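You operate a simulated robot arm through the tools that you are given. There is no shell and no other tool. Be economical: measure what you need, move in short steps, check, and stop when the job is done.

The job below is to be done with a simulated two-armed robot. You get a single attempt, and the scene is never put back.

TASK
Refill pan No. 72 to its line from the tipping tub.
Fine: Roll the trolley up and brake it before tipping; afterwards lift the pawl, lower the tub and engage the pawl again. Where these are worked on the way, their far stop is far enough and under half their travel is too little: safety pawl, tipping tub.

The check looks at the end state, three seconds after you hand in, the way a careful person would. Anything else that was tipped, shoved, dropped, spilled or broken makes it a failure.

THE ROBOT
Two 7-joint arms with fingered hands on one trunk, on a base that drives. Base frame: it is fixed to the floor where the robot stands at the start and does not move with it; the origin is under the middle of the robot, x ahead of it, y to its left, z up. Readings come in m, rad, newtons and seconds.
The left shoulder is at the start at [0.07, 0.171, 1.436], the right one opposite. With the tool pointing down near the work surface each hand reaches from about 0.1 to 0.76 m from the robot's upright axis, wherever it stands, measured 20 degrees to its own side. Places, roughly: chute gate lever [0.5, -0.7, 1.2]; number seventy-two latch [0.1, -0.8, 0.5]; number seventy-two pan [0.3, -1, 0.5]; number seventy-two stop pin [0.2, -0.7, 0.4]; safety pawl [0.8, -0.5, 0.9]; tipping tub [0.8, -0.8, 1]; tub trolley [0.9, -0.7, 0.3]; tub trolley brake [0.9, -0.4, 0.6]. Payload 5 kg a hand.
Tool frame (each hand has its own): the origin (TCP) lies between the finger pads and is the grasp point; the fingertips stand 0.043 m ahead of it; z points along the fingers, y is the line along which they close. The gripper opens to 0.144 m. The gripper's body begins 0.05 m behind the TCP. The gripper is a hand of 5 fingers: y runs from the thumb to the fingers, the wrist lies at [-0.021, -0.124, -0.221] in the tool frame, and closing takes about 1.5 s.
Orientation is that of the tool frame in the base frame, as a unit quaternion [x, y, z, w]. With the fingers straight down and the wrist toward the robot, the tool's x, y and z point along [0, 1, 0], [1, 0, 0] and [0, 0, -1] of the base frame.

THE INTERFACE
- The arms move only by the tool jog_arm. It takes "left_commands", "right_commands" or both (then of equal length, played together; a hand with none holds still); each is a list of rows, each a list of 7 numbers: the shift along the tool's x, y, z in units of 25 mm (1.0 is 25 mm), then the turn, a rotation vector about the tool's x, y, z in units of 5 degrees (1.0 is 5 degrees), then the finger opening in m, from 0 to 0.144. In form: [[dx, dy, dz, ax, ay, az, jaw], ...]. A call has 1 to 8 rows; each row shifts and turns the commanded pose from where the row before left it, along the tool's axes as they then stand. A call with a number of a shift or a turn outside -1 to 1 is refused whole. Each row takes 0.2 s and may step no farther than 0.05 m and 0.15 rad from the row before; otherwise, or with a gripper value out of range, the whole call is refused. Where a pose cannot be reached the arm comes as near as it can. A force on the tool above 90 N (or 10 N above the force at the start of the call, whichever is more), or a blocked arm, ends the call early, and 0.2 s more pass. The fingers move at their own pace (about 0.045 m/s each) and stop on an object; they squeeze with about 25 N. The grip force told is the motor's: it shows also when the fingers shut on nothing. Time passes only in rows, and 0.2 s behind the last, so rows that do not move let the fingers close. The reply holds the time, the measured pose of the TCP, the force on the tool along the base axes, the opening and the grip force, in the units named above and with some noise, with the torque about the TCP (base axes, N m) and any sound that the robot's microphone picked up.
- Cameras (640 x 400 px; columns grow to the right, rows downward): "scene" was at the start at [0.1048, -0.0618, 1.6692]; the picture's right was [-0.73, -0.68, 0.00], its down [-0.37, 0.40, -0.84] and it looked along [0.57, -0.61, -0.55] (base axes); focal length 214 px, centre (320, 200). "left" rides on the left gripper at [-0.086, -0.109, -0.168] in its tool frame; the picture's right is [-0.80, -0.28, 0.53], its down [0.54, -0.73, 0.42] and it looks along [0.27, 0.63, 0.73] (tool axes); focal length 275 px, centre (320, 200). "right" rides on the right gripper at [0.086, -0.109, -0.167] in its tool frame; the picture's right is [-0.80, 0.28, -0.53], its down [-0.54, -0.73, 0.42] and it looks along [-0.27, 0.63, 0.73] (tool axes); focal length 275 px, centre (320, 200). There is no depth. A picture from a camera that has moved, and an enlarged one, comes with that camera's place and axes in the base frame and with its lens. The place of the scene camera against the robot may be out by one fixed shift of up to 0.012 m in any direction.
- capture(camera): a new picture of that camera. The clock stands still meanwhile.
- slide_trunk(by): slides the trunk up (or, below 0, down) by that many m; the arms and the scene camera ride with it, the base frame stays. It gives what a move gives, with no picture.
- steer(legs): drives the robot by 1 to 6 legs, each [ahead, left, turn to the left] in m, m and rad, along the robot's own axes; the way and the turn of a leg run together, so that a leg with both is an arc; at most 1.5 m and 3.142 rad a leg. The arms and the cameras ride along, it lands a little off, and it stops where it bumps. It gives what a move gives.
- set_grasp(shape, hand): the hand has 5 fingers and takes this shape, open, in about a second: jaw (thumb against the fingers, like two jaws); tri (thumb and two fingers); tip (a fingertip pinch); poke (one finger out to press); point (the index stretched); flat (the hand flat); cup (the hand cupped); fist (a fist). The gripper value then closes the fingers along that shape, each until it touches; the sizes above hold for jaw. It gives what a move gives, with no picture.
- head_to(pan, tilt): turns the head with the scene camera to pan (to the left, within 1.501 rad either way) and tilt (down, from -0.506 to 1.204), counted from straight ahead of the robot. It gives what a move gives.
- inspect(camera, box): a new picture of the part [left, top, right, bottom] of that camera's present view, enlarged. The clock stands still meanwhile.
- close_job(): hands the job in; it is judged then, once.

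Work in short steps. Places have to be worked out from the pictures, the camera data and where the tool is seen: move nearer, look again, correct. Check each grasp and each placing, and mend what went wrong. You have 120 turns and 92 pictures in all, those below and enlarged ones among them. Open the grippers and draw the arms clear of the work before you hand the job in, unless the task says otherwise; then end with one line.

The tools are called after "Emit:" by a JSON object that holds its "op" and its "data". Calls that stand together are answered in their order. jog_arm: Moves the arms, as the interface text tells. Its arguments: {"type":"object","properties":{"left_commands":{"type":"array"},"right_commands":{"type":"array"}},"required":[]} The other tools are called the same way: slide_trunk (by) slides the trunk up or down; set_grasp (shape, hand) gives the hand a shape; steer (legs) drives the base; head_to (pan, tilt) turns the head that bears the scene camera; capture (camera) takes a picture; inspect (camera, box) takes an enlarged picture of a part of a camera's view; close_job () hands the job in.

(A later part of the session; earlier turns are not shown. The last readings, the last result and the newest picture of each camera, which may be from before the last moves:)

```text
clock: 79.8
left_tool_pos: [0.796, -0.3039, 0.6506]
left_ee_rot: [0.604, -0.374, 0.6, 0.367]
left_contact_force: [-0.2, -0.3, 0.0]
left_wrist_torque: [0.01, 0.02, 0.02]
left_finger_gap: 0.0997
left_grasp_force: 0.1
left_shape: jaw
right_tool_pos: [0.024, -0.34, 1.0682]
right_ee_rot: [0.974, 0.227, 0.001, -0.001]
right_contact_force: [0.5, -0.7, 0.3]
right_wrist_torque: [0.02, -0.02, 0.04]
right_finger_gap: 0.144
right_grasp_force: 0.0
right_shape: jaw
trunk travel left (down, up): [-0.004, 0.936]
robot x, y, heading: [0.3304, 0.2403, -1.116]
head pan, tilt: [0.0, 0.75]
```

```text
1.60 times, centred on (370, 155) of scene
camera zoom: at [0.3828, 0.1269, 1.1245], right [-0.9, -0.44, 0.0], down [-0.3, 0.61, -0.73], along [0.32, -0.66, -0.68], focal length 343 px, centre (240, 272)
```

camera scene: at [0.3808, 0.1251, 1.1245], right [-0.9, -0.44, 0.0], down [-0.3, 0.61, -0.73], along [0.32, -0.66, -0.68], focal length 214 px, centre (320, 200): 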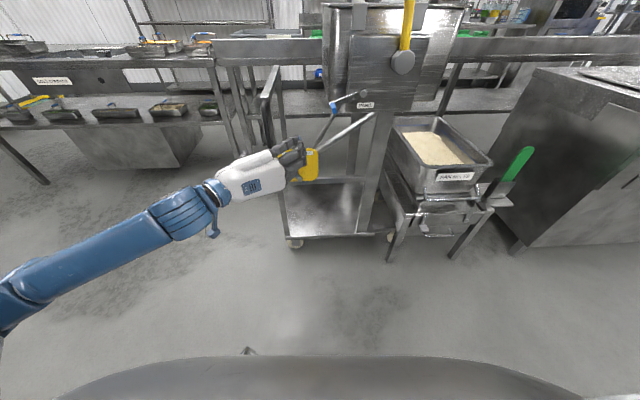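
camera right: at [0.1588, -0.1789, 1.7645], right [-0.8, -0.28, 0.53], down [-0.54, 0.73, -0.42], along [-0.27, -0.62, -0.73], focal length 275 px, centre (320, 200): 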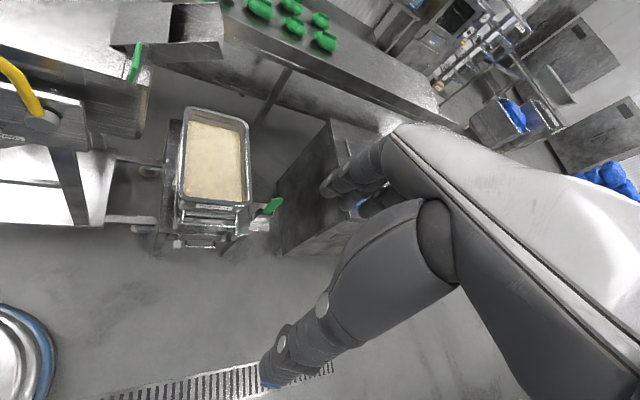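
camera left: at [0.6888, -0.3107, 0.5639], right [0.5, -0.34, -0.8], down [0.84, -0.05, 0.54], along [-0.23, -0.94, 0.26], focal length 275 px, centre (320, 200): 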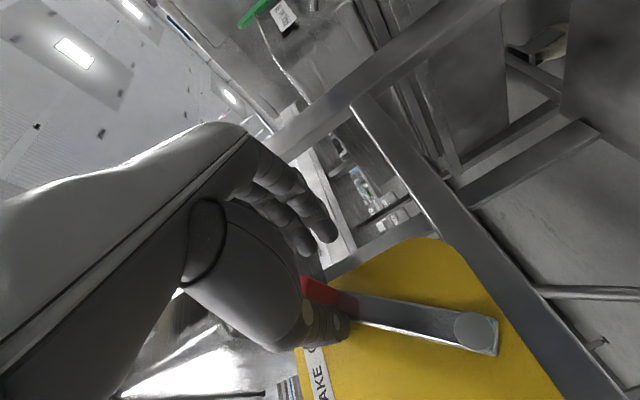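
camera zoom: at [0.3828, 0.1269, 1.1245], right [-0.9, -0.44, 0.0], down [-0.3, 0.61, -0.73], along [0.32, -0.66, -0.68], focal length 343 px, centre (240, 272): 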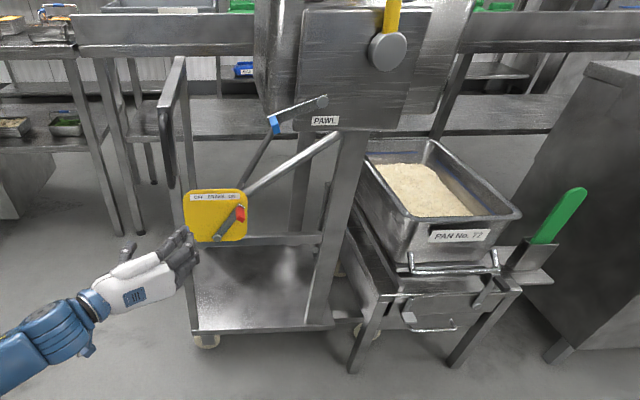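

Brake is ON with the trolley at its stop. I raise the trunk and turn the right hand so that it closes sideways, for gripping the yellow lever's handle.

Emit:
{"op": "slide_trunk", "data": {"by": 0.5}}

Emit:
{"op": "jog_arm", "data": {"right_commands": [[0, 0, 0, 0, 0, -1, 0.12], [0, 0, 0, 0, 0, -1, 0.12], [0, 0, 0, 0, 0, -1, 0.12], [0, 0, 0, 0, 0, -1, 0.12], [0, 0, 0, 0, 0, -1, 0.12], [0, 0, 0, 0, 0, -1, 0.12], [0, 0, 0, 0, 0, -1, 0.12], [0, 0, 0, 0, 0, -1, 0.12]]}}

Emit:
{"op": "jog_arm", "data": {"right_commands": [[0, 0, 0, 0, 0, -1, 0.12], [0, 0, 0, 0, 0, -1, 0.12], [0, 0, 0, 0, 0, -1, 0.12], [0, 0, 0, 0, 0, -1, 0.12], [0, 0, 0, 0, 0, -1, 0.12], [0, 0, 0, 0, 0, -1, 0.12], [0, 0, 0, 0, 0, -1, 0.12], [0, 0, 0, 0, 0, -1, 0.12]]}}

Emit:
{"op": "capture", "data": {"camera": "scene"}}

Emit:
{"op": "capture", "data": {"camera": "right"}}

```text
refused: 0.5 is not a number from -0.4 to 0.4
```

```text
clock: 81.8
left_tool_pos: [0.7966, -0.3065, 0.6499]
left_ee_rot: [0.606, -0.373, 0.599, 0.367]
left_contact_force: [0.2, -1.3, -0.1]
left_wrist_torque: [-0.02, -0.01, -0.04]
left_finger_gap: 0.0995
left_grasp_force: 0.1
left_shape: jaw
right_tool_pos: [0.026, -0.315, 1.0972]
right_ee_rot: [0.87, 0.491, 0.005, 0.053]
right_contact_force: [1.4, -1.7, -0.7]
right_wrist_torque: [0.05, 0.03, 0.03]
right_finger_gap: 0.1201
right_grasp_force: 0.0
right_shape: jaw
right hand out of reach, approached as far as the arm can: row 5, 6, 7, 8
trunk travel left (down, up): [-0.004, 0.936]
robot x, y, heading: [0.3325, 0.2424, -1.12]
head pan, tilt: [0.0, 0.75]
stopped in row 8 (right hand): the arm was blocked; the commanded pose is now the measured one
```

```text
clock: 83.5
left_tool_pos: [0.7969, -0.3046, 0.6516]
left_ee_rot: [0.605, -0.374, 0.6, 0.367]
left_contact_force: [-0.1, -0.1, -0.1]
left_wrist_torque: [-0.02, -0.01, -0.03]
left_finger_gap: 0.0996
left_grasp_force: 0.2
left_shape: jaw
right_tool_pos: [0.1396, -0.2034, 1.0982]
right_ee_rot: [0.65, 0.758, -0.013, 0.051]
right_contact_force: [0.0, -0.6, 0.3]
right_wrist_torque: [0.02, 0.0, 0.0]
right_finger_gap: 0.1203
right_grasp_force: 0.0
right_shape: jaw
right hand out of reach, approached as far as the arm can: row 1, 2, 3, 4, 5, 6, 7, 8
trunk travel left (down, up): [-0.004, 0.936]
robot x, y, heading: [0.3292, 0.2449, -1.116]
head pan, tilt: [0.0, 0.75]
```

```text
38 pictures are left
camera scene: at [0.383, 0.1263, 1.1245], right [-0.9, -0.44, 0.0], down [-0.3, 0.61, -0.73], along [0.32, -0.66, -0.68], focal length 214 px, centre (320, 200)
```

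scene: 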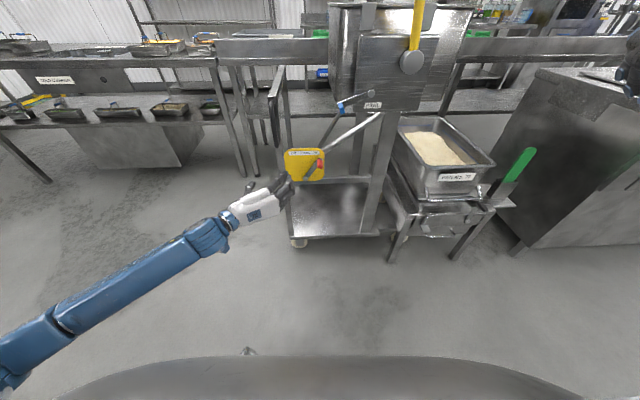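

```text
37 pictures are left
camera right: at [0.0099, -0.1217, 1.2502], right [0.37, -0.69, 0.62], down [-0.61, -0.68, -0.4], along [0.7, -0.23, -0.67], focal length 275 px, centre (320, 200)
```

right: 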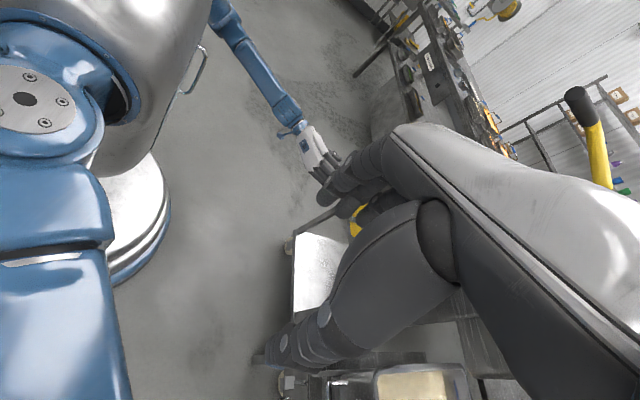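

The trunk move was refused for size, so I raise it in two steps and then finish the right hand's yaw.

Emit:
{"op": "slide_trunk", "data": {"by": 0.4}}

Emit:
{"op": "slide_trunk", "data": {"by": 0.15}}

Emit:
{"op": "jog_arm", "data": {"right_commands": [[0, 0, 0, 0, 0, -1, 0.12], [0, 0, 0, 0, 0, -1, 0.12], [0, 0, 0, 0, 0, -1, 0.12], [0, 0, 0, 0, 0, 0, 0.12]]}}

Emit:
{"op": "capture", "data": {"camera": "scene"}}

```text
clock: 87.4
left_tool_pos: [0.7962, -0.3052, 1.0517]
left_ee_rot: [0.605, -0.374, 0.6, 0.367]
left_contact_force: [1.4, 0.4, 0.4]
left_wrist_torque: [0.01, -0.01, -0.02]
left_finger_gap: 0.0997
left_grasp_force: 0.1
left_shape: jaw
right_tool_pos: [0.1394, -0.2043, 1.4981]
right_ee_rot: [0.651, 0.758, -0.013, 0.051]
right_contact_force: [-0.7, 0.3, 0.3]
right_wrist_torque: [-0.05, -0.01, 0.01]
right_finger_gap: 0.1199
right_grasp_force: 0.1
right_shape: jaw
trunk travel left (down, up): [-0.404, 0.536]
robot x, y, heading: [0.331, 0.2433, -1.119]
head pan, tilt: [0.0, 0.75]
```

```text
clock: 89.1
left_tool_pos: [0.7974, -0.3063, 1.2008]
left_ee_rot: [0.605, -0.375, 0.6, 0.366]
left_contact_force: [0.3, 0.7, -0.7]
left_wrist_torque: [0.01, 0.01, 0.02]
left_finger_gap: 0.0997
left_grasp_force: 0.1
left_shape: jaw
right_tool_pos: [0.1399, -0.2049, 1.6478]
right_ee_rot: [0.651, 0.757, -0.014, 0.05]
right_contact_force: [0.0, 0.1, -0.1]
right_wrist_torque: [-0.02, -0.01, -0.06]
right_finger_gap: 0.12
right_grasp_force: 0.0
right_shape: jaw
trunk travel left (down, up): [-0.554, 0.386]
robot x, y, heading: [0.3267, 0.2412, -1.116]
head pan, tilt: [0.0, 0.75]
```

```text
clock: 90.1
left_tool_pos: [0.7961, -0.3064, 1.2019]
left_ee_rot: [0.604, -0.374, 0.6, 0.368]
left_contact_force: [-0.2, 0.2, 0.3]
left_wrist_torque: [0.0, 0.0, 0.0]
left_finger_gap: 0.0994
left_grasp_force: 0.0
left_shape: jaw
right_tool_pos: [0.1606, -0.1673, 1.648]
right_ee_rot: [0.546, 0.836, -0.018, 0.049]
right_contact_force: [0.2, 0.5, 0.2]
right_wrist_torque: [-0.01, 0.02, 0.0]
right_finger_gap: 0.1201
right_grasp_force: 0.1
right_shape: jaw
right hand out of reach, approached as far as the arm can: row 1, 2, 3
trunk travel left (down, up): [-0.554, 0.386]
robot x, y, heading: [0.3288, 0.2421, -1.115]
head pan, tilt: [0.0, 0.75]
```

```text
36 pictures are left
camera scene: at [0.3821, 0.1263, 1.6746], right [-0.9, -0.44, 0.0], down [-0.3, 0.61, -0.73], along [0.32, -0.66, -0.68], focal length 214 px, centre (320, 200)
```

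scene: 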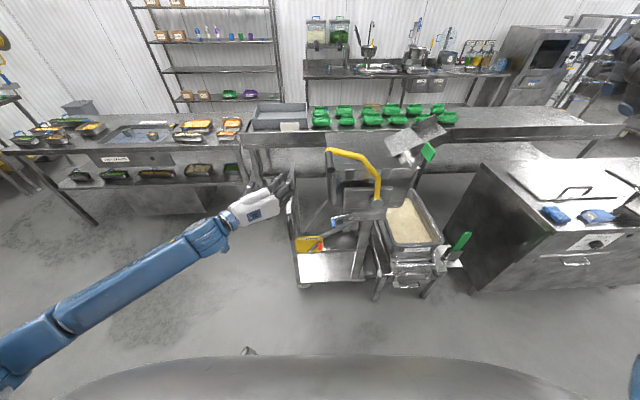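

Yaw is right. I enlarge the view of the lever and chute to locate the grip and gate.

Emit:
{"op": "inspect", "data": {"camera": "scene", "box": [270, 100, 470, 300]}}

Emit:
{"op": "capture", "data": {"camera": "left"}}

```text
2.00 times, centred on (370, 200) of scene
camera zoom: at [0.3821, 0.1263, 1.6746], right [-0.9, -0.44, 0.0], down [-0.3, 0.61, -0.73], along [0.32, -0.66, -0.68], focal length 429 px, centre (220, 200)
```

zoom: 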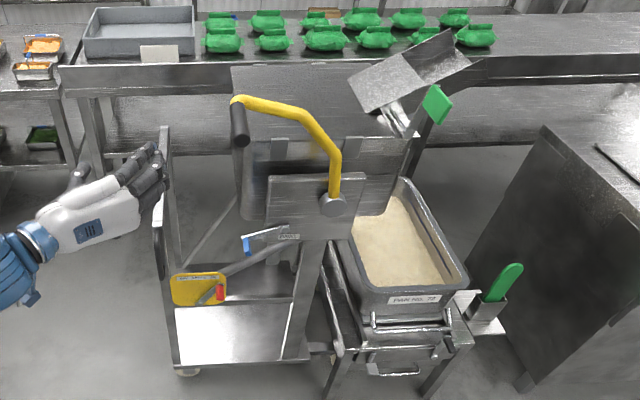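

```text
34 pictures are left
camera left: at [0.8181, -0.1067, 1.1188], right [0.49, -0.34, -0.8], down [0.84, -0.06, 0.54], along [-0.23, -0.94, 0.26], focal length 275 px, centre (320, 200)
```

left: 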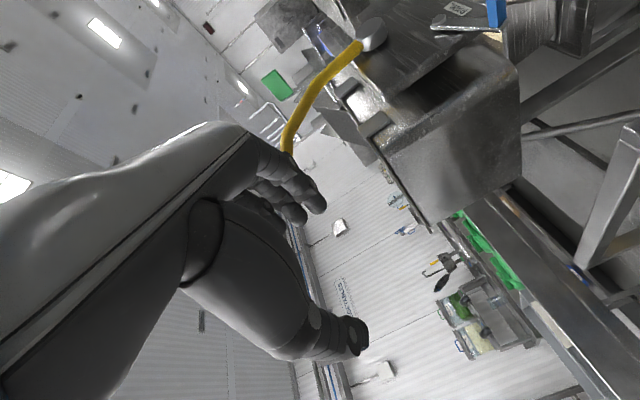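

In robot terms the grip sits at left -0.037, forward 0.73–0.82, z≈1.255, with the pivot at left -0.26, z≈1.0. I drive 0.12 m closer, then bring the right hand above the grip.

Emit:
{"op": "steer", "data": {"legs": [[0.12, 0, 0]]}}

Emit:
{"op": "jog_arm", "data": {"right_commands": [[-1, 0.8, 0, 0, 0, 0, 0.12], [-1, 0.8, 0, 0, 0, 0, 0.12], [-1, 0.8, 0, 0, 0, 0, 0.12], [-1, 0.8, 0, 0, 0, 0, 0.12], [-1, 0.8, 0, 0, 0, 0, 0.12], [-1, 0.8, 0, 0, 0, 0, 0.12], [-1, 0.8, 0, 0, 0, 0, 0.12], [-1, 0.8, 0, 0, 0, 0, 0.12]]}}

Emit:
{"op": "jog_arm", "data": {"right_commands": [[-1, 0.8, 0, 0, 0, 0, 0.12], [-1, 0.8, 0, 0, 0, 0, 0.12], [-1, 0.8, 0, 0, 0, 0, 0.12], [-1, 0.8, 0, 0, 0, 0, 0.12], [-1, 0.8, 0, 0, 0, 0, 0.12], [-1, 0.8, 0, 0, 0, 0, 0.12]]}}

```text
clock: 91.4
left_tool_pos: [0.8484, -0.4116, 1.2032]
left_ee_rot: [0.603, -0.374, 0.6, 0.368]
left_contact_force: [-0.1, 0.4, 0.3]
left_wrist_torque: [0.05, 0.02, 0.02]
left_finger_gap: 0.0996
left_grasp_force: 0.1
left_shape: jaw
right_tool_pos: [0.2126, -0.2722, 1.6479]
right_ee_rot: [0.548, 0.835, -0.018, 0.049]
right_contact_force: [-0.8, 0.8, -0.7]
right_wrist_torque: [-0.01, -0.04, -0.01]
right_finger_gap: 0.1202
right_grasp_force: 0.2
right_shape: jaw
trunk travel left (down, up): [-0.554, 0.386]
robot x, y, heading: [0.384, 0.1348, -1.115]
head pan, tilt: [0.0, 0.75]
```

```text
clock: 93.2
left_tool_pos: [0.8493, -0.4123, 1.2007]
left_ee_rot: [0.605, -0.375, 0.599, 0.368]
left_contact_force: [0.6, -0.1, -0.4]
left_wrist_torque: [-0.01, -0.01, -0.05]
left_finger_gap: 0.0995
left_grasp_force: 0.0
left_shape: jaw
right_tool_pos: [0.4485, -0.3301, 1.6682]
right_ee_rot: [0.549, 0.834, -0.019, 0.047]
right_contact_force: [1.7, 0.3, 0.0]
right_wrist_torque: [0.0, 0.04, 0.0]
right_finger_gap: 0.1201
right_grasp_force: 0.0
right_shape: jaw
right hand out of reach, approached as far as the arm can: row 3, 4, 5, 6, 7, 8
trunk travel left (down, up): [-0.554, 0.386]
robot x, y, heading: [0.3857, 0.1364, -1.113]
head pan, tilt: [0.0, 0.75]
```

```text
clock: 94.6
left_tool_pos: [0.8485, -0.413, 1.2024]
left_ee_rot: [0.604, -0.375, 0.6, 0.368]
left_contact_force: [0.2, -0.3, 1.0]
left_wrist_torque: [-0.02, 0.02, -0.02]
left_finger_gap: 0.0996
left_grasp_force: 0.1
left_shape: jaw
right_tool_pos: [0.5828, -0.3109, 1.6729]
right_ee_rot: [0.548, 0.835, -0.018, 0.047]
right_contact_force: [-1.1, 0.3, -0.2]
right_wrist_torque: [0.04, 0.0, -0.02]
right_finger_gap: 0.1199
right_grasp_force: 0.1
right_shape: jaw
right hand out of reach, approached as far as the arm can: row 1, 2, 3, 4, 5, 6
trunk travel left (down, up): [-0.554, 0.386]
robot x, y, heading: [0.3811, 0.135, -1.115]
head pan, tilt: [0.0, 0.75]
```

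The hand is short of forward reach at this height; I go down to z≈1.43 while still in front of the grip, then forward.

Emit:
{"op": "jog_arm", "data": {"right_commands": [[0, 0, 1, 0, 0, 0, 0.12], [0, 0, 1, 0, 0, 0, 0.12], [0, 0, 1, 0, 0, 0, 0.12], [0, 0, 1, 0, 0, 0, 0.12], [0, 0, 1, 0, 0, 0, 0.12], [0, 0, 1, 0, 0, 0, 0.12], [0, 0, 1, 0, 0, 0, 0.12], [0, 0, 1, 0, 0, 0, 0.12]]}}

Emit:
{"op": "capture", "data": {"camera": "right"}}

Emit:
{"op": "inspect", "data": {"camera": "scene", "box": [230, 40, 470, 280]}}

```text
clock: 96.4
left_tool_pos: [0.8471, -0.4144, 1.2014]
left_ee_rot: [0.605, -0.374, 0.599, 0.368]
left_contact_force: [0.5, -1.2, 0.5]
left_wrist_torque: [0.01, 0.0, 0.02]
left_finger_gap: 0.0997
left_grasp_force: 0.2
left_shape: jaw
right_tool_pos: [0.555, -0.3163, 1.5393]
right_ee_rot: [0.549, 0.834, -0.016, 0.047]
right_contact_force: [-0.6, 0.0, -0.6]
right_wrist_torque: [-0.01, -0.09, -0.01]
right_finger_gap: 0.1201
right_grasp_force: 0.1
right_shape: jaw
right hand out of reach, approached as far as the arm can: row 2, 3, 4, 5, 6, 7, 8
trunk travel left (down, up): [-0.554, 0.386]
robot x, y, heading: [0.3825, 0.1312, -1.117]
head pan, tilt: [0.0, 0.75]
```

```text
33 pictures are left
camera right: at [0.4117, -0.267, 1.6943], right [0.54, -0.57, 0.62], down [-0.43, -0.82, -0.39], along [0.72, -0.06, -0.69], focal length 275 px, centre (320, 200)
```

right: 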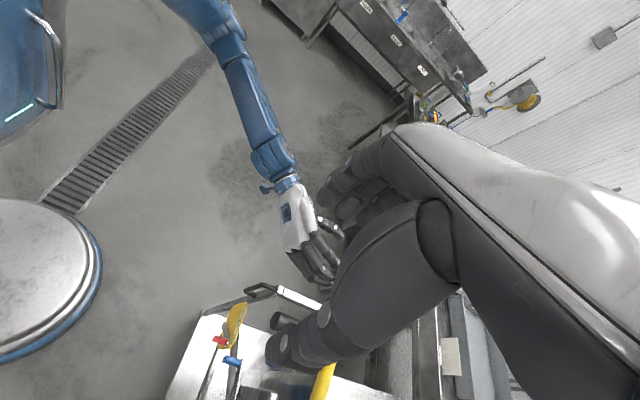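

```text
1.67 times, centred on (350, 160) of scene
camera zoom: at [0.4342, 0.0189, 1.6746], right [-0.9, -0.44, 0.0], down [-0.3, 0.61, -0.73], along [0.32, -0.66, -0.68], focal length 358 px, centre (270, 267)
```

zoom: 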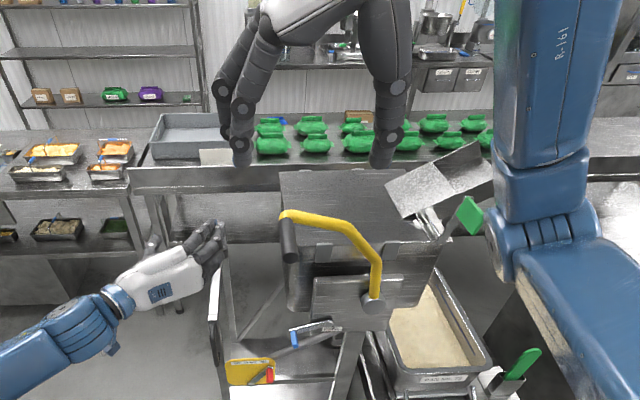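

The hand hangs straight above and short of the grip. I move forward and down together.

Emit:
{"op": "jog_arm", "data": {"right_commands": [[-1, 0, 0, 0, 0, 0, 0.12], [-1, 0, 0, 0, 0, 0, 0.12], [-1, 0, 0, 0, 0, 0, 0.12], [-1, 0, 0, 0, 0, 0, 0.12], [-1, 0, 1, 0, 0, 0, 0.12], [-1, 0, 1, 0, 0, 0, 0.12], [-1, 0, 1, 0, 0, 0, 0.12], [0, 0, 1, 0, 0, 0, 0.12]]}}

```text
clock: 98.2
left_tool_pos: [0.8478, -0.4131, 1.2018]
left_ee_rot: [0.604, -0.374, 0.6, 0.368]
left_contact_force: [0.4, 0.8, 0.2]
left_wrist_torque: [0.02, -0.03, 0.01]
left_finger_gap: 0.0996
left_grasp_force: 0.0
left_shape: jaw
right_tool_pos: [0.5485, -0.3149, 1.5307]
right_ee_rot: [0.549, 0.834, -0.017, 0.046]
right_contact_force: [-0.3, 0.1, -0.6]
right_wrist_torque: [0.04, -0.02, -0.02]
right_finger_gap: 0.1203
right_grasp_force: 0.0
right_shape: jaw
right hand out of reach, approached as far as the arm can: row 1, 2, 3, 4, 5, 6, 7, 8
trunk travel left (down, up): [-0.554, 0.386]
robot x, y, heading: [0.3816, 0.1345, -1.118]
head pan, tilt: [0.0, 0.75]
```

The arm is stuck in this fingers-down yaw. The way that worked before was fingers forward around a rod's end, so I back off 0.12 m and turn the right hand to point forward, closing sideways.

Emit:
{"op": "steer", "data": {"legs": [[-0.13, 0, 0]]}}

Emit:
{"op": "jog_arm", "data": {"right_commands": [[0, 0, 0, 0, -1, 0, 0.12], [0, 0, 0, 0, -1, 0, 0.12], [0, 0, 0, 0, -1, 0, 0.12], [0, 0, 0, 0, -1, 0, 0.12], [0, 0, 0, 0, -1, 0, 0.12], [0, 0, 0, 0, -1, 0, 0.12], [0, 0, 0, 0, -1, 0, 0.12], [0, 0, 0, 0, -1, 0, 0.12]]}}

Emit:
{"op": "jog_arm", "data": {"right_commands": [[0, 0, 0, 0, -1, 0, 0.12], [0, 0, 0, 0, -1, 0, 0.12], [0, 0, 0, 0, -1, 0, 0.12], [0, 0, 0, 0, -1, 0, 0.12], [0, 0, 0, 0, -1, 0, 0.12], [0, 0, 0, 0, -1, 0, 0.12], [0, 0, 0, 0, -1, 0, 0.12], [0, 0, 0, 0, -1, 0, 0.12]]}}

```text
clock: 99.5
left_tool_pos: [0.7926, -0.2971, 1.2002]
left_ee_rot: [0.605, -0.375, 0.599, 0.367]
left_contact_force: [0.3, -0.5, -0.8]
left_wrist_torque: [0.04, -0.06, -0.01]
left_finger_gap: 0.0996
left_grasp_force: 0.0
left_shape: jaw
right_tool_pos: [0.4918, -0.2001, 1.529]
right_ee_rot: [0.549, 0.834, -0.017, 0.046]
right_contact_force: [0.1, -0.2, 0.1]
right_wrist_torque: [0.04, 0.02, 0.0]
right_finger_gap: 0.1203
right_grasp_force: 0.2
right_shape: jaw
trunk travel left (down, up): [-0.554, 0.386]
robot x, y, heading: [0.3262, 0.2531, -1.116]
head pan, tilt: [0.0, 0.75]
```

```text
clock: 101.2
left_tool_pos: [0.7911, -0.2967, 1.2019]
left_ee_rot: [0.604, -0.375, 0.6, 0.367]
left_contact_force: [-0.5, 0.3, -0.4]
left_wrist_torque: [0.0, 0.0, 0.01]
left_finger_gap: 0.0995
left_grasp_force: 0.1
left_shape: jaw
right_tool_pos: [0.4925, -0.1988, 1.5294]
right_ee_rot: [0.55, 0.834, -0.017, 0.046]
right_contact_force: [0.0, -0.8, -0.5]
right_wrist_torque: [0.02, 0.01, -0.03]
right_finger_gap: 0.1203
right_grasp_force: 0.0
right_shape: jaw
right hand out of reach, approached as far as the arm can: row 1, 2, 3, 4, 5, 6, 7, 8
trunk travel left (down, up): [-0.554, 0.386]
robot x, y, heading: [0.325, 0.2519, -1.117]
head pan, tilt: [0.0, 0.75]
```

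```text
clock: 103.0
left_tool_pos: [0.7921, -0.2969, 1.202]
left_ee_rot: [0.604, -0.375, 0.6, 0.367]
left_contact_force: [0.1, 0.5, 1.1]
left_wrist_torque: [0.0, 0.0, 0.02]
left_finger_gap: 0.0996
left_grasp_force: 0.1
left_shape: jaw
right_tool_pos: [0.4919, -0.197, 1.5303]
right_ee_rot: [0.549, 0.834, -0.018, 0.046]
right_contact_force: [-0.6, 0.1, 0.7]
right_wrist_torque: [0.04, 0.02, -0.01]
right_finger_gap: 0.1202
right_grasp_force: 0.0
right_shape: jaw
right hand out of reach, approached as far as the arm can: row 1, 2, 3, 4, 5, 6, 7, 8
trunk travel left (down, up): [-0.554, 0.386]
robot x, y, heading: [0.328, 0.2494, -1.115]
head pan, tilt: [0.0, 0.75]
```

The right arm sits against its joint limits. I unwind the yaw while moving the hand back out to its right.

Emit:
{"op": "jog_arm", "data": {"right_commands": [[0, -0.6, 0, 0, 0, 1, 0.12], [0, -0.6, 0, 0, 0, 1, 0.12], [0, -0.6, 0, 0, 0, 1, 0.12], [0, -0.6, 0, 0, 0, 1, 0.12], [0, -0.6, 0, 0, 0, 1, 0.12], [0, -0.6, 0, 0, 0, 1, 0.12], [0, -0.6, 0, 0, 0, 1, 0.12], [0, -0.6, 0, 0, 0, 1, 0.12]]}}

Emit:
{"op": "jog_arm", "data": {"right_commands": [[0.8, 0, 0, 0, 0, 1, 0.12], [0.8, 0, 0, 0, 0, 1, 0.12], [0.8, 0, 0, 0, 0, 1, 0.12], [0.8, 0, 0, 0, 0, 1, 0.12], [0, 0, 0, 0, 0, 1, 0.12], [0, 0, 0, 0, 0, 1, 0.12], [0, 0, 0, 0, 0, 1, 0.12], [0, 0, 0, 0, 0, 1, 0.12]]}}

```text
clock: 104.8
left_tool_pos: [0.79, -0.2958, 1.2036]
left_ee_rot: [0.604, -0.375, 0.6, 0.367]
left_contact_force: [0.5, 0.4, -0.6]
left_wrist_torque: [0.04, 0.05, 0.02]
left_finger_gap: 0.0995
left_grasp_force: 0.1
left_shape: jaw
right_tool_pos: [0.3732, -0.2085, 1.5247]
right_ee_rot: [0.802, 0.595, 0.0, 0.05]
right_contact_force: [-0.1, -0.2, -0.1]
right_wrist_torque: [-0.03, -0.01, 0.01]
right_finger_gap: 0.1199
right_grasp_force: 0.1
right_shape: jaw
trunk travel left (down, up): [-0.554, 0.386]
robot x, y, heading: [0.3253, 0.2525, -1.113]
head pan, tilt: [0.0, 0.75]
```

```text
clock: 106.7
left_tool_pos: [0.7916, -0.2955, 1.2021]
left_ee_rot: [0.604, -0.375, 0.6, 0.367]
left_contact_force: [1.4, 0.5, 0.4]
left_wrist_torque: [-0.02, 0.01, 0.01]
left_finger_gap: 0.0997
left_grasp_force: 0.0
left_shape: jaw
right_tool_pos: [0.4096, -0.1378, 1.5236]
right_ee_rot: [0.957, 0.284, 0.017, 0.047]
right_contact_force: [-0.5, 0.8, -0.4]
right_wrist_torque: [-0.03, 0.01, 0.0]
right_finger_gap: 0.1201
right_grasp_force: 0.1
right_shape: jaw
right hand out of reach, approached as far as the arm can: row 4
trunk travel left (down, up): [-0.554, 0.386]
robot x, y, heading: [0.3252, 0.2502, -1.124]
head pan, tilt: [0.0, 0.75]
```

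The arm is free again. I set it a bit forward, right and down, then turn it to the mirror of the left hand's pointing pose.

Emit:
{"op": "jog_arm", "data": {"right_commands": [[-0.7, 0.5, 0.4, 0, 0, 0, 0.12], [-0.7, 0.5, 0.4, 0, 0, 0, 0.12], [-0.7, 0.5, 0.4, 0, 0, 0, 0.12], [-0.7, 0.5, 0.4, 0, 0, 0, 0.12], [-0.7, 0.5, 0.4, 0, 0, 0, 0.12], [-0.7, 0.5, 0.4, 0, 0, 0, 0.12], [-0.7, 0.5, 0.4, 0, 0, 0, 0.12], [-0.7, 0.5, 0.4, 0, 0, 0, 0.12]]}}

Emit:
{"op": "jog_arm", "data": {"right_commands": [[0, 0, 0, -0.98, -0.98, -0.98, 0.12], [0, 0, 0, -0.98, -0.98, -0.98, 0.12], [0, 0, 0, -0.98, -0.98, -0.98, 0.12], [0, 0, 0, -0.98, -0.98, -0.98, 0.12], [0, 0, 0, -0.98, -0.98, -0.98, 0.12], [0, 0, 0, -0.98, -0.98, -0.98, 0.12], [0, 0, 0, -0.98, -0.98, -0.98, 0.12]]}}

Emit:
{"op": "jog_arm", "data": {"right_commands": [[0, 0, 0, -0.98, -0.98, -0.98, 0.12], [0, 0, 0, -0.98, -0.98, -0.98, 0.12], [0, 0, 0, -0.98, -0.98, -0.98, 0.12], [0, 0, 0, -0.98, -0.98, -0.98, 0.12], [0, 0, 0, -0.98, -0.98, -0.98, 0.12], [0, 0, 0, -0.98, -0.98, -0.98, 0.12], [0, 0, 0, -0.98, -0.98, -0.98, 0.12]]}}

```text
clock: 108.5
left_tool_pos: [0.7903, -0.2982, 1.2017]
left_ee_rot: [0.604, -0.375, 0.6, 0.368]
left_contact_force: [0.0, -0.4, -0.9]
left_wrist_torque: [0.01, -0.02, 0.03]
left_finger_gap: 0.0995
left_grasp_force: 0.2
left_shape: jaw
right_tool_pos: [0.3531, -0.3109, 1.4568]
right_ee_rot: [0.957, 0.286, 0.016, 0.048]
right_contact_force: [0.7, -0.3, 0.2]
right_wrist_torque: [0.03, -0.01, 0.0]
right_finger_gap: 0.1198
right_grasp_force: 0.1
right_shape: jaw
right hand out of reach, approached as far as the arm can: row 1, 2
trunk travel left (down, up): [-0.554, 0.386]
robot x, y, heading: [0.3249, 0.2543, -1.117]
head pan, tilt: [0.0, 0.75]
```

```text
clock: 110.0
left_tool_pos: [0.791, -0.2975, 1.201]
left_ee_rot: [0.604, -0.374, 0.6, 0.368]
left_contact_force: [-0.8, -0.1, 0.0]
left_wrist_torque: [0.02, 0.0, 0.04]
left_finger_gap: 0.0994
left_grasp_force: 0.1
left_shape: jaw
right_tool_pos: [0.3944, -0.3917, 1.5154]
right_ee_rot: [0.74, 0.504, -0.192, 0.401]
right_contact_force: [1.1, -0.1, 0.4]
right_wrist_torque: [-0.02, -0.02, -0.02]
right_finger_gap: 0.1201
right_grasp_force: 0.2
right_shape: jaw
right hand out of reach, approached as far as the arm can: row 2, 3, 4, 5, 6, 7
trunk travel left (down, up): [-0.554, 0.386]
robot x, y, heading: [0.3251, 0.2511, -1.113]
head pan, tilt: [0.0, 0.75]
```

```text
clock: 111.7
left_tool_pos: [0.7914, -0.2972, 1.2013]
left_ee_rot: [0.604, -0.375, 0.599, 0.368]
left_contact_force: [-0.1, -0.7, 0.2]
left_wrist_torque: [-0.02, -0.04, 0.0]
left_finger_gap: 0.0997
left_grasp_force: 0.1
left_shape: jaw
right_tool_pos: [0.4012, -0.4105, 1.524]
right_ee_rot: [0.461, 0.581, -0.311, 0.594]
right_contact_force: [0.4, -0.9, -1.1]
right_wrist_torque: [0.0, 0.03, 0.02]
right_finger_gap: 0.1201
right_grasp_force: 0.1
right_shape: jaw
right hand out of reach, approached as far as the arm can: row 1, 2, 3, 6, 7
trunk travel left (down, up): [-0.554, 0.386]
robot x, y, heading: [0.3257, 0.2526, -1.117]
head pan, tilt: [0.0, 0.75]
```

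The pose is within 13° of the wanted one. I correct the rest and bring the hand down in front of the grip's end.

Emit:
{"op": "jog_arm", "data": {"right_commands": [[0, 0, 0, -0.3, -0.55, -1, 0.12], [0, 0, 0, -0.3, -0.55, -1, 0.12], [1, 0.9, 0, 0, 0, 0, 0.12], [1, 0.9, 0, 0, 0, 0, 0.12], [1, 0.9, 0, 0, 0, 0, 0.12], [1, 0.9, 0, 0, 0, 0, 0.12], [1, 0.9, 0, 0, 0, 0, 0.12], [1, 0.9, 0, 0, 0, 0, 0.12]]}}

Emit:
{"op": "jog_arm", "data": {"right_commands": [[1, 0.5, 0, 0, 0, 0, 0.12], [1, 0.5, 0, 0, 0, 0, 0.12], [1, 0.5, 0, 0, 0, 0, 0.12], [1, 0, 0, 0, 0, 0, 0.12], [0.8, 0, 0, 0, 0, 0, 0.12]]}}

Emit:
{"op": "inspect", "data": {"camera": "scene", "box": [230, 40, 470, 280]}}

Emit:
{"op": "capture", "data": {"camera": "right"}}

```text
clock: 113.5
left_tool_pos: [0.7909, -0.2969, 1.2023]
left_ee_rot: [0.605, -0.376, 0.599, 0.367]
left_contact_force: [-0.1, 0.0, 0.2]
left_wrist_torque: [0.04, 0.03, -0.02]
left_finger_gap: 0.0996
left_grasp_force: 0.1
left_shape: jaw
right_tool_pos: [0.4399, -0.3828, 1.537]
right_ee_rot: [0.407, 0.601, -0.344, 0.596]
right_contact_force: [-0.4, 0.1, -0.4]
right_wrist_torque: [0.03, 0.01, 0.03]
right_finger_gap: 0.1201
right_grasp_force: 0.1
right_shape: jaw
right hand out of reach, approached as far as the arm can: row 1, 2, 3, 4, 5, 6, 7, 8
trunk travel left (down, up): [-0.554, 0.386]
robot x, y, heading: [0.3245, 0.2519, -1.118]
head pan, tilt: [0.0, 0.75]
```

```text
clock: 114.7
left_tool_pos: [0.7912, -0.2969, 1.2013]
left_ee_rot: [0.604, -0.374, 0.6, 0.368]
left_contact_force: [0.4, 0.7, -0.7]
left_wrist_torque: [0.02, 0.0, 0.0]
left_finger_gap: 0.0993
left_grasp_force: 0.0
left_shape: jaw
right_tool_pos: [0.4447, -0.3808, 1.5373]
right_ee_rot: [0.406, 0.601, -0.343, 0.597]
right_contact_force: [0.1, -0.3, -0.1]
right_wrist_torque: [-0.02, 0.0, -0.02]
right_finger_gap: 0.1201
right_grasp_force: 0.2
right_shape: jaw
right hand out of reach, approached as far as the arm can: row 1, 2, 3, 4, 5
trunk travel left (down, up): [-0.554, 0.386]
robot x, y, heading: [0.328, 0.2484, -1.117]
head pan, tilt: [0.0, 0.75]
```

```text
1.67 times, centred on (350, 160) of scene
camera zoom: at [0.3779, 0.1356, 1.6745], right [-0.9, -0.44, 0.0], down [-0.3, 0.61, -0.73], along [0.32, -0.66, -0.68], focal length 358 px, centre (270, 267)
```

zoom: 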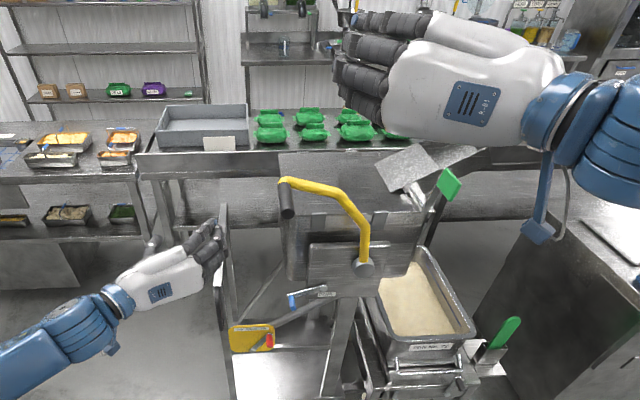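

```text
30 pictures are left
camera right: at [0.277, -0.2707, 1.4513], right [-0.01, 0.54, 0.84], down [-0.49, -0.74, 0.47], along [0.87, -0.41, 0.27], focal length 275 px, centre (320, 200)
```

right: 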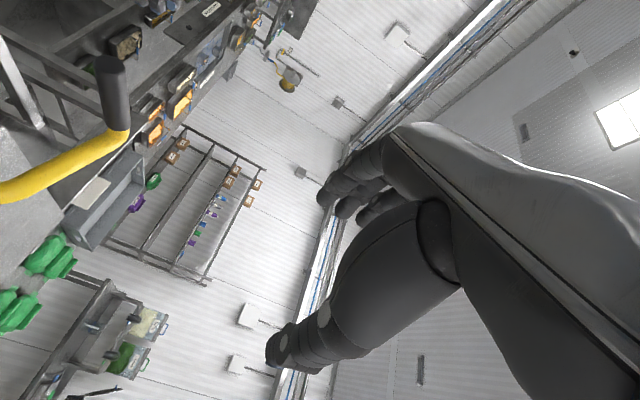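

The orientation is right; the left arm passed a similar spot by going straight down. I try pure downward rows.

Emit:
{"op": "jog_arm", "data": {"right_commands": [[1, 0, 0.3, 0, 0, 0, 0.12], [1, 0, 0.3, 0, 0, 0, 0.12], [1, 0, 0.3, 0, 0, 0, 0.12], [1, 0, 0, 0, 0, 0, 0.12], [1, 0, 0, 0, 0, 0, 0.12], [1, 0, 0, 0, 0, 0, 0.12], [1, 0, 0, 0, 0, 0, 0.12], [1, 0, 0, 0, 0, 0, 0.12]]}}

```text
clock: 116.5
left_tool_pos: [0.792, -0.2965, 1.2016]
left_ee_rot: [0.604, -0.375, 0.6, 0.367]
left_contact_force: [0.9, 1.2, -0.4]
left_wrist_torque: [0.02, -0.01, -0.03]
left_finger_gap: 0.0997
left_grasp_force: 0.1
left_shape: jaw
right_tool_pos: [0.4437, -0.3793, 1.5386]
right_ee_rot: [0.405, 0.601, -0.344, 0.597]
right_contact_force: [0.1, 0.7, 0.0]
right_wrist_torque: [-0.01, 0.03, -0.02]
right_finger_gap: 0.1202
right_grasp_force: 0.1
right_shape: jaw
right hand out of reach, approached as far as the arm can: row 1, 2, 3, 4, 5, 6, 7, 8
trunk travel left (down, up): [-0.554, 0.386]
robot x, y, heading: [0.3249, 0.2491, -1.119]
head pan, tilt: [0.0, 0.75]
```

The right arm stays stuck, but the left hand is already in a good working pose. I pull the right hand back out of the way and shift the robot 0.25 m right so the left hand serves the lever.

Emit:
{"op": "jog_arm", "data": {"right_commands": [[0, -1, 0, 0, 0, 0, 0.12], [0, -1, 0, 0, 0, 0, 0.12], [0, -1, 0, 0, 0, 0, 0.12], [0, -1, 0, 0, 0, 0, 0.12], [0, -1, 0, 0, 0, 0, 0.12], [0, -1, 0, 0, 0, 0, 0.12], [0, -1, 0, 0, 0, 0, 0.12], [0, -1, 0, 0, 0, 0, 0.12]]}}

Emit:
{"op": "jog_arm", "data": {"right_commands": [[0.5, -1, 0, 0, 0, 0, 0.12], [0.5, -1, 0, 0, 0, 0, 0.12], [0.5, -1, 0, 0, 0, 0, 0.12], [0.5, -1, 0, 0, 0, 0, 0.12], [0.5, 0, -1, 0, 0, 0, 0.12], [0.5, 0, -1, 0, 0, 0, 0.12], [0, 0, -1, 0, 0, 0, 0.12], [0, 0, -1, 0, 0, 0, 0.12]]}}

Emit:
{"op": "steer", "data": {"legs": [[0, -0.25, 0]]}}

Emit:
{"op": "capture", "data": {"camera": "scene"}}

```text
clock: 118.2
left_tool_pos: [0.7903, -0.2967, 1.2007]
left_ee_rot: [0.604, -0.374, 0.6, 0.368]
left_contact_force: [-0.4, 0.6, -1.5]
left_wrist_torque: [0.0, 0.0, -0.01]
left_finger_gap: 0.0995
left_grasp_force: 0.1
left_shape: jaw
right_tool_pos: [0.3852, -0.4061, 1.5473]
right_ee_rot: [0.405, 0.599, -0.344, 0.599]
right_contact_force: [0.2, -0.8, -0.3]
right_wrist_torque: [0.05, 0.0, 0.0]
right_finger_gap: 0.12
right_grasp_force: 0.0
right_shape: jaw
right hand out of reach, approached as far as the arm can: row 1, 2, 3, 4, 5, 6, 7, 8
trunk travel left (down, up): [-0.554, 0.386]
robot x, y, heading: [0.3238, 0.2471, -1.117]
head pan, tilt: [0.0, 0.75]
```

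```text
clock: 120.0
left_tool_pos: [0.7915, -0.297, 1.2024]
left_ee_rot: [0.605, -0.374, 0.599, 0.367]
left_contact_force: [0.3, -0.1, -0.3]
left_wrist_torque: [-0.01, -0.02, -0.02]
left_finger_gap: 0.0995
left_grasp_force: 0.0
left_shape: jaw
right_tool_pos: [0.39, -0.3858, 1.5569]
right_ee_rot: [0.403, 0.599, -0.344, 0.6]
right_contact_force: [-0.2, 0.0, -0.4]
right_wrist_torque: [0.0, -0.04, -0.03]
right_finger_gap: 0.1201
right_grasp_force: 0.1
right_shape: jaw
right hand out of reach, approached as far as the arm can: row 1, 2, 3, 4, 5, 6, 7, 8
trunk travel left (down, up): [-0.554, 0.386]
robot x, y, heading: [0.3262, 0.2497, -1.119]
head pan, tilt: [0.0, 0.75]
```

```text
clock: 121.9
left_tool_pos: [0.5693, -0.4052, 1.2011]
left_ee_rot: [0.604, -0.375, 0.599, 0.369]
left_contact_force: [0.0, -0.4, 0.1]
left_wrist_torque: [0.0, -0.02, -0.06]
left_finger_gap: 0.0995
left_grasp_force: 0.1
left_shape: jaw
right_tool_pos: [0.1677, -0.4957, 1.5574]
right_ee_rot: [0.404, 0.599, -0.345, 0.599]
right_contact_force: [0.8, -0.1, 0.2]
right_wrist_torque: [0.01, 0.02, -0.05]
right_finger_gap: 0.12
right_grasp_force: 0.1
right_shape: jaw
trunk travel left (down, up): [-0.554, 0.386]
robot x, y, heading: [0.1006, 0.1412, -1.117]
head pan, tilt: [0.0, 0.75]
```

```text
29 pictures are left
camera scene: at [0.1568, 0.0284, 1.6745], right [-0.9, -0.44, 0.0], down [-0.3, 0.61, -0.73], along [0.32, -0.66, -0.68], focal length 214 px, centre (320, 200)
```

scene: 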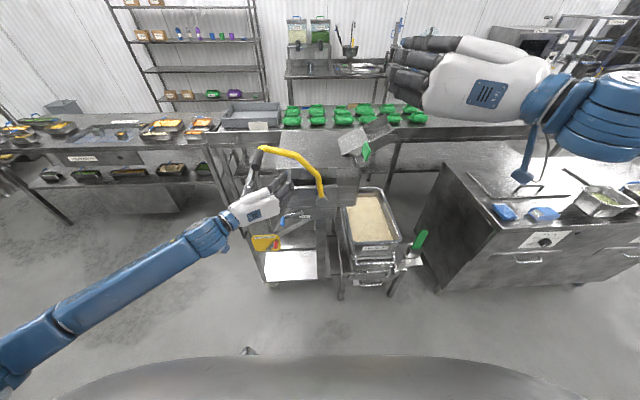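

The grip's near end should be at forward 0.743, left 0.214, z≈1.25. I align the left hand in front of it and roll it so the closing line follows the lever's motion.

Emit:
{"op": "jog_arm", "data": {"left_commands": [[0, 0, -1, 0, 0, 0, 0.12], [1, -0.65, -0.4, 0, 0, 0, 0.12], [1, -0.65, 0, 0, 0, 0, 0.12], [0, 0, 0, 0, 0, -1, 0.12], [0, 0, 0, 0, 0, -1, 0.12], [0, 0, 0, 0, 0, -1, 0.12], [0, 0, 0, 0, 0, -1, 0.12], [0, 0, 0, 0, 0, -1, 0.12]]}}

Emit:
{"op": "jog_arm", "data": {"left_commands": [[0, 0, 0, 0, 0, -1, 0.12], [0, 0, 0, 0, 0, -1, 0.12], [0, 0, 0, 0, 0, -1, 0.12], [0, 0, 0, 0, 0, 0, 0.12]]}}

Emit:
{"op": "capture", "data": {"camera": "left"}}

Emit:
{"op": "inspect", "data": {"camera": "scene", "box": [210, 120, 330, 240]}}

```text
clock: 123.7
left_tool_pos: [0.5798, -0.3614, 1.2528]
left_ee_rot: [0.67, -0.237, 0.505, 0.49]
left_contact_force: [0.8, 0.9, -0.2]
left_wrist_torque: [-0.03, 0.0, 0.02]
left_finger_gap: 0.1198
left_grasp_force: 0.1
left_shape: jaw
right_tool_pos: [0.165, -0.4955, 1.5565]
right_ee_rot: [0.405, 0.598, -0.345, 0.6]
right_contact_force: [-0.1, 0.5, 0.1]
right_wrist_torque: [0.02, 0.03, 0.03]
right_finger_gap: 0.1199
right_grasp_force: 0.0
right_shape: jaw
trunk travel left (down, up): [-0.554, 0.386]
robot x, y, heading: [0.1014, 0.1426, -1.122]
head pan, tilt: [0.0, 0.75]
```

```text
clock: 124.7
left_tool_pos: [0.5815, -0.3613, 1.2522]
left_ee_rot: [0.696, -0.147, 0.437, 0.551]
left_contact_force: [0.4, 0.2, 0.1]
left_wrist_torque: [0.01, -0.01, 0.0]
left_finger_gap: 0.1197
left_grasp_force: 0.2
left_shape: jaw
right_tool_pos: [0.1649, -0.4962, 1.5557]
right_ee_rot: [0.405, 0.598, -0.346, 0.599]
right_contact_force: [0.3, 0.1, 0.8]
right_wrist_torque: [0.01, 0.0, -0.03]
right_finger_gap: 0.12
right_grasp_force: 0.1
right_shape: jaw
trunk travel left (down, up): [-0.554, 0.386]
robot x, y, heading: [0.1043, 0.1462, -1.122]
head pan, tilt: [0.0, 0.75]
```

```text
28 pictures are left
camera left: at [0.5312, -0.1976, 1.1191], right [-0.02, -0.6, -0.8], down [1.0, 0.03, -0.05], along [0.05, -0.8, 0.6], focal length 275 px, centre (320, 200)
```

left: 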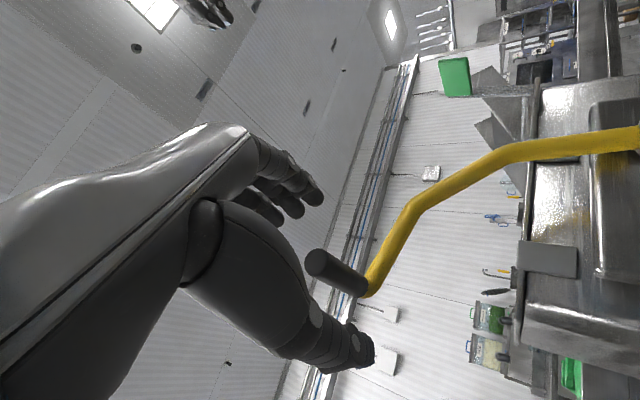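

```text
3.33 times, centred on (270, 180) of scene
camera zoom: at [0.1547, 0.0273, 1.6745], right [-0.9, -0.44, 0.0], down [-0.3, 0.61, -0.73], along [0.32, -0.66, -0.68], focal length 715 px, centre (487, 267)
```

zoom: 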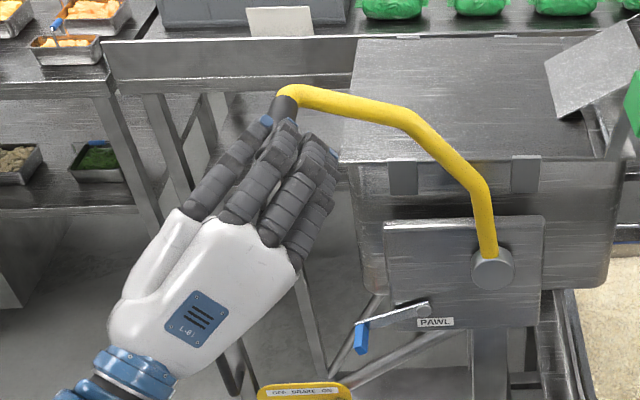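

The grip's end is centred in the jaw about 0.044 m ahead of the TCP. I advance 0.075 m over it and close.

Emit:
{"op": "jog_arm", "data": {"left_commands": [[0.5, 0, 1, 0, 0, 0, 0.12], [0, 0, 1, 0, 0, 0, 0.12], [0, 0, 1, 0, 0, 0, 0.12], [0, 0, 0, 0, 0, 0, 0.06], [0, 0, 0, 0, 0, 0, 0.0], [0, 0, 0, 0, 0, 0, 0.0], [0, 0, 0, 0, 0, 0, 0.0], [0, 0, 0, 0, 0, 0, 0.0]]}}

Emit:
{"op": "jog_arm", "data": {"left_commands": [[0, 0, 0, 0, 0, 0, 0.0], [0, 0, 0, 0, 0, 0, 0.0], [0, 0, 0, 0, 0, 0, 0.0]]}}

Emit:
{"op": "capture", "data": {"camera": "left"}}

```text
clock: 126.5
left_tool_pos: [0.6188, -0.4241, 1.2613]
left_ee_rot: [0.696, -0.146, 0.437, 0.551]
left_contact_force: [-1.3, -1.8, 0.5]
left_wrist_torque: [-0.02, 0.03, -0.05]
left_finger_gap: 0.0269
left_grasp_force: 0.1
left_shape: jaw
right_tool_pos: [0.1641, -0.4964, 1.5565]
right_ee_rot: [0.405, 0.598, -0.345, 0.6]
right_contact_force: [0.4, -0.4, -0.3]
right_wrist_torque: [-0.03, 0.01, 0.01]
right_finger_gap: 0.12
right_grasp_force: 0.1
right_shape: jaw
trunk travel left (down, up): [-0.554, 0.386]
robot x, y, heading: [0.1039, 0.1419, -1.117]
head pan, tilt: [0.0, 0.75]
```

```text
clock: 127.3
left_tool_pos: [0.6186, -0.4249, 1.2607]
left_ee_rot: [0.697, -0.147, 0.436, 0.55]
left_contact_force: [0.0, -3.2, -5.5]
left_wrist_torque: [0.14, -0.07, -0.09]
left_finger_gap: 0.015
left_grasp_force: 24.6
left_shape: jaw
right_tool_pos: [0.1639, -0.497, 1.5558]
right_ee_rot: [0.405, 0.599, -0.344, 0.599]
right_contact_force: [-0.2, -0.2, 0.0]
right_wrist_torque: [0.04, -0.03, 0.01]
right_finger_gap: 0.1199
right_grasp_force: 0.1
right_shape: jaw
trunk travel left (down, up): [-0.554, 0.386]
robot x, y, heading: [0.1023, 0.1441, -1.12]
head pan, tilt: [0.0, 0.75]
```

```text
26 pictures are left
camera left: at [0.5694, -0.2615, 1.1276], right [-0.03, -0.6, -0.8], down [1.0, 0.03, -0.05], along [0.05, -0.8, 0.6], focal length 275 px, centre (320, 200)
```

left: 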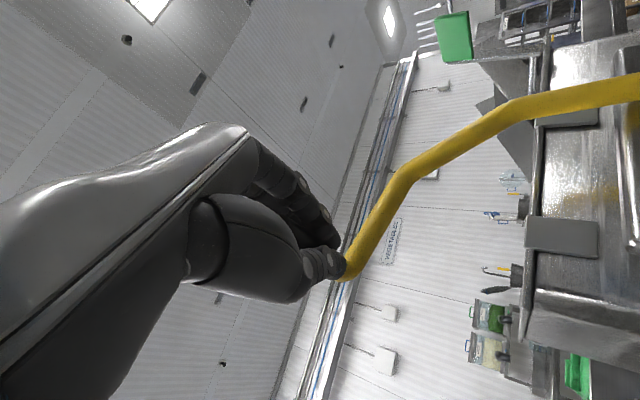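

The grip is held. I drive the lever along its arc about the pivot in 4° rows with the hand rolling along.

Emit:
{"op": "jog_arm", "data": {"left_commands": [[-0.034, 0.96, 0, 0, 0, 0.8, 0.0], [-0.034, 0.96, 0, 0, 0, 0.8, 0.0], [-0.034, 0.96, 0, 0, 0, 0.8, 0.0], [-0.034, 0.96, 0, 0, 0, 0.8, 0.0]]}}

Emit:
{"op": "inspect", "data": {"camera": "scene", "box": [210, 100, 450, 300]}}

```text
clock: 128.3
left_tool_pos: [0.5473, -0.4618, 1.3112]
left_ee_rot: [0.669, -0.243, 0.509, 0.484]
left_contact_force: [5.9, -4.6, 1.2]
left_wrist_torque: [0.02, 0.1, 0.18]
left_finger_gap: 0.0148
left_grasp_force: 25.1
left_shape: jaw
right_tool_pos: [0.165, -0.4982, 1.5553]
right_ee_rot: [0.405, 0.599, -0.344, 0.6]
right_contact_force: [-0.4, -1.7, -0.2]
right_wrist_torque: [-0.01, -0.02, 0.06]
right_finger_gap: 0.1201
right_grasp_force: 0.0
right_shape: jaw
trunk travel left (down, up): [-0.554, 0.386]
robot x, y, heading: [0.1032, 0.1434, -1.122]
head pan, tilt: [0.0, 0.75]
```

```text
2.00 times, centred on (330, 200) of scene
camera zoom: at [0.1549, 0.0249, 1.6744], right [-0.9, -0.44, 0.0], down [-0.3, 0.61, -0.73], along [0.32, -0.66, -0.68], focal length 429 px, centre (300, 200)
```

zoom: 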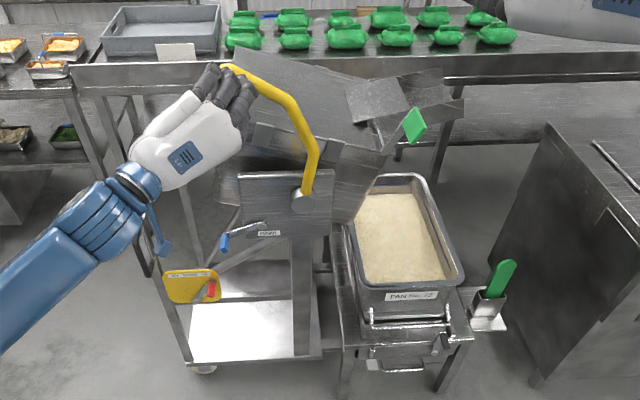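

The tub tips smoothly with little force. I go on along the arc.

Emit:
{"op": "jog_arm", "data": {"left_commands": [[-0.034, 0.96, 0, 0, 0, 0.8, 0.0], [-0.034, 0.96, 0, 0, 0, 0.8, 0.0], [-0.034, 0.96, 0, 0, 0, 0.8, 0.0], [-0.034, 0.96, 0, 0, 0, 0.8, 0.0], [-0.034, 0.96, 0, 0, 0, 0.8, 0.0]]}}

Emit:
{"op": "inspect", "data": {"camera": "scene", "box": [210, 100, 450, 300]}}

```text
clock: 129.5
left_tool_pos: [0.4439, -0.5164, 1.3373]
left_ee_rot: [0.616, -0.356, 0.586, 0.389]
left_contact_force: [4.5, -0.4, -7.5]
left_wrist_torque: [0.01, 0.11, 0.02]
left_finger_gap: 0.0133
left_grasp_force: 24.5
left_shape: jaw
right_tool_pos: [0.1648, -0.4996, 1.5542]
right_ee_rot: [0.405, 0.599, -0.344, 0.599]
right_contact_force: [-0.8, -0.9, -0.5]
right_wrist_torque: [-0.03, -0.05, 0.08]
right_finger_gap: 0.1201
right_grasp_force: 0.0
right_shape: jaw
trunk travel left (down, up): [-0.554, 0.386]
robot x, y, heading: [0.1013, 0.1427, -1.125]
head pan, tilt: [0.0, 0.75]
```

```text
2.00 times, centred on (330, 200) of scene
camera zoom: at [0.1548, 0.0241, 1.6742], right [-0.9, -0.44, 0.0], down [-0.3, 0.62, -0.73], along [0.32, -0.66, -0.68], focal length 429 px, centre (300, 200)
```

zoom: 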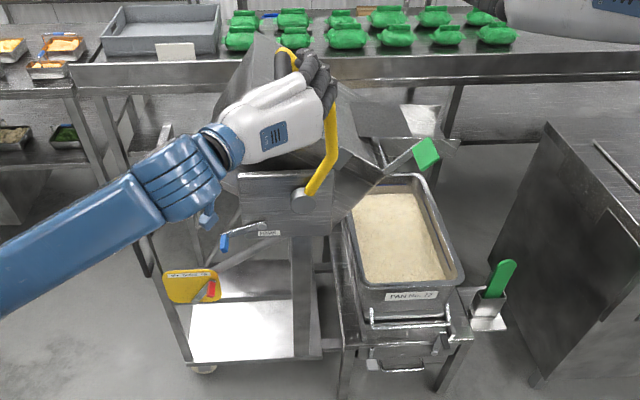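

36° done and steady. I continue.

Emit:
{"op": "jog_arm", "data": {"left_commands": [[-0.034, 0.96, 0, 0, 0, 0.8, 0.0], [-0.034, 0.96, 0, 0, 0, 0.8, 0.0], [-0.034, 0.96, 0, 0, 0, 0.8, 0.0], [-0.034, 0.96, 0, 0, 0, 0.8, 0.0], [-0.034, 0.96, 0, 0, 0, 0.8, 0.0]]}}

Emit:
{"op": "inspect", "data": {"camera": "scene", "box": [210, 100, 450, 300]}}

```text
clock: 130.7
left_tool_pos: [0.3374, -0.5708, 1.3252]
left_ee_rot: [0.546, -0.456, 0.644, 0.28]
left_contact_force: [0.2, -0.4, 0.3]
left_wrist_torque: [0.03, -0.02, 0.0]
left_finger_gap: 0.0134
left_grasp_force: 24.8
left_shape: jaw
right_tool_pos: [0.1631, -0.4976, 1.555]
right_ee_rot: [0.404, 0.599, -0.344, 0.599]
right_contact_force: [0.3, -0.3, 0.6]
right_wrist_torque: [-0.02, 0.01, 0.07]
right_finger_gap: 0.12
right_grasp_force: 0.1
right_shape: jaw
trunk travel left (down, up): [-0.554, 0.386]
robot x, y, heading: [0.0999, 0.1401, -1.119]
head pan, tilt: [0.0, 0.75]
```

```text
2.00 times, centred on (330, 200) of scene
camera zoom: at [0.1532, 0.025, 1.6744], right [-0.9, -0.44, 0.0], down [-0.3, 0.61, -0.73], along [0.32, -0.66, -0.68], focal length 429 px, centre (300, 200)
```

zoom: 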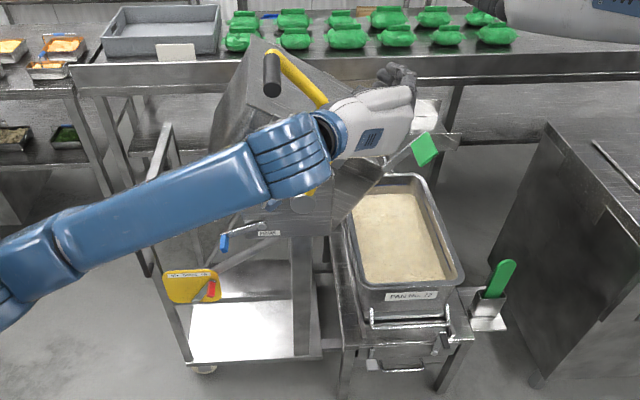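

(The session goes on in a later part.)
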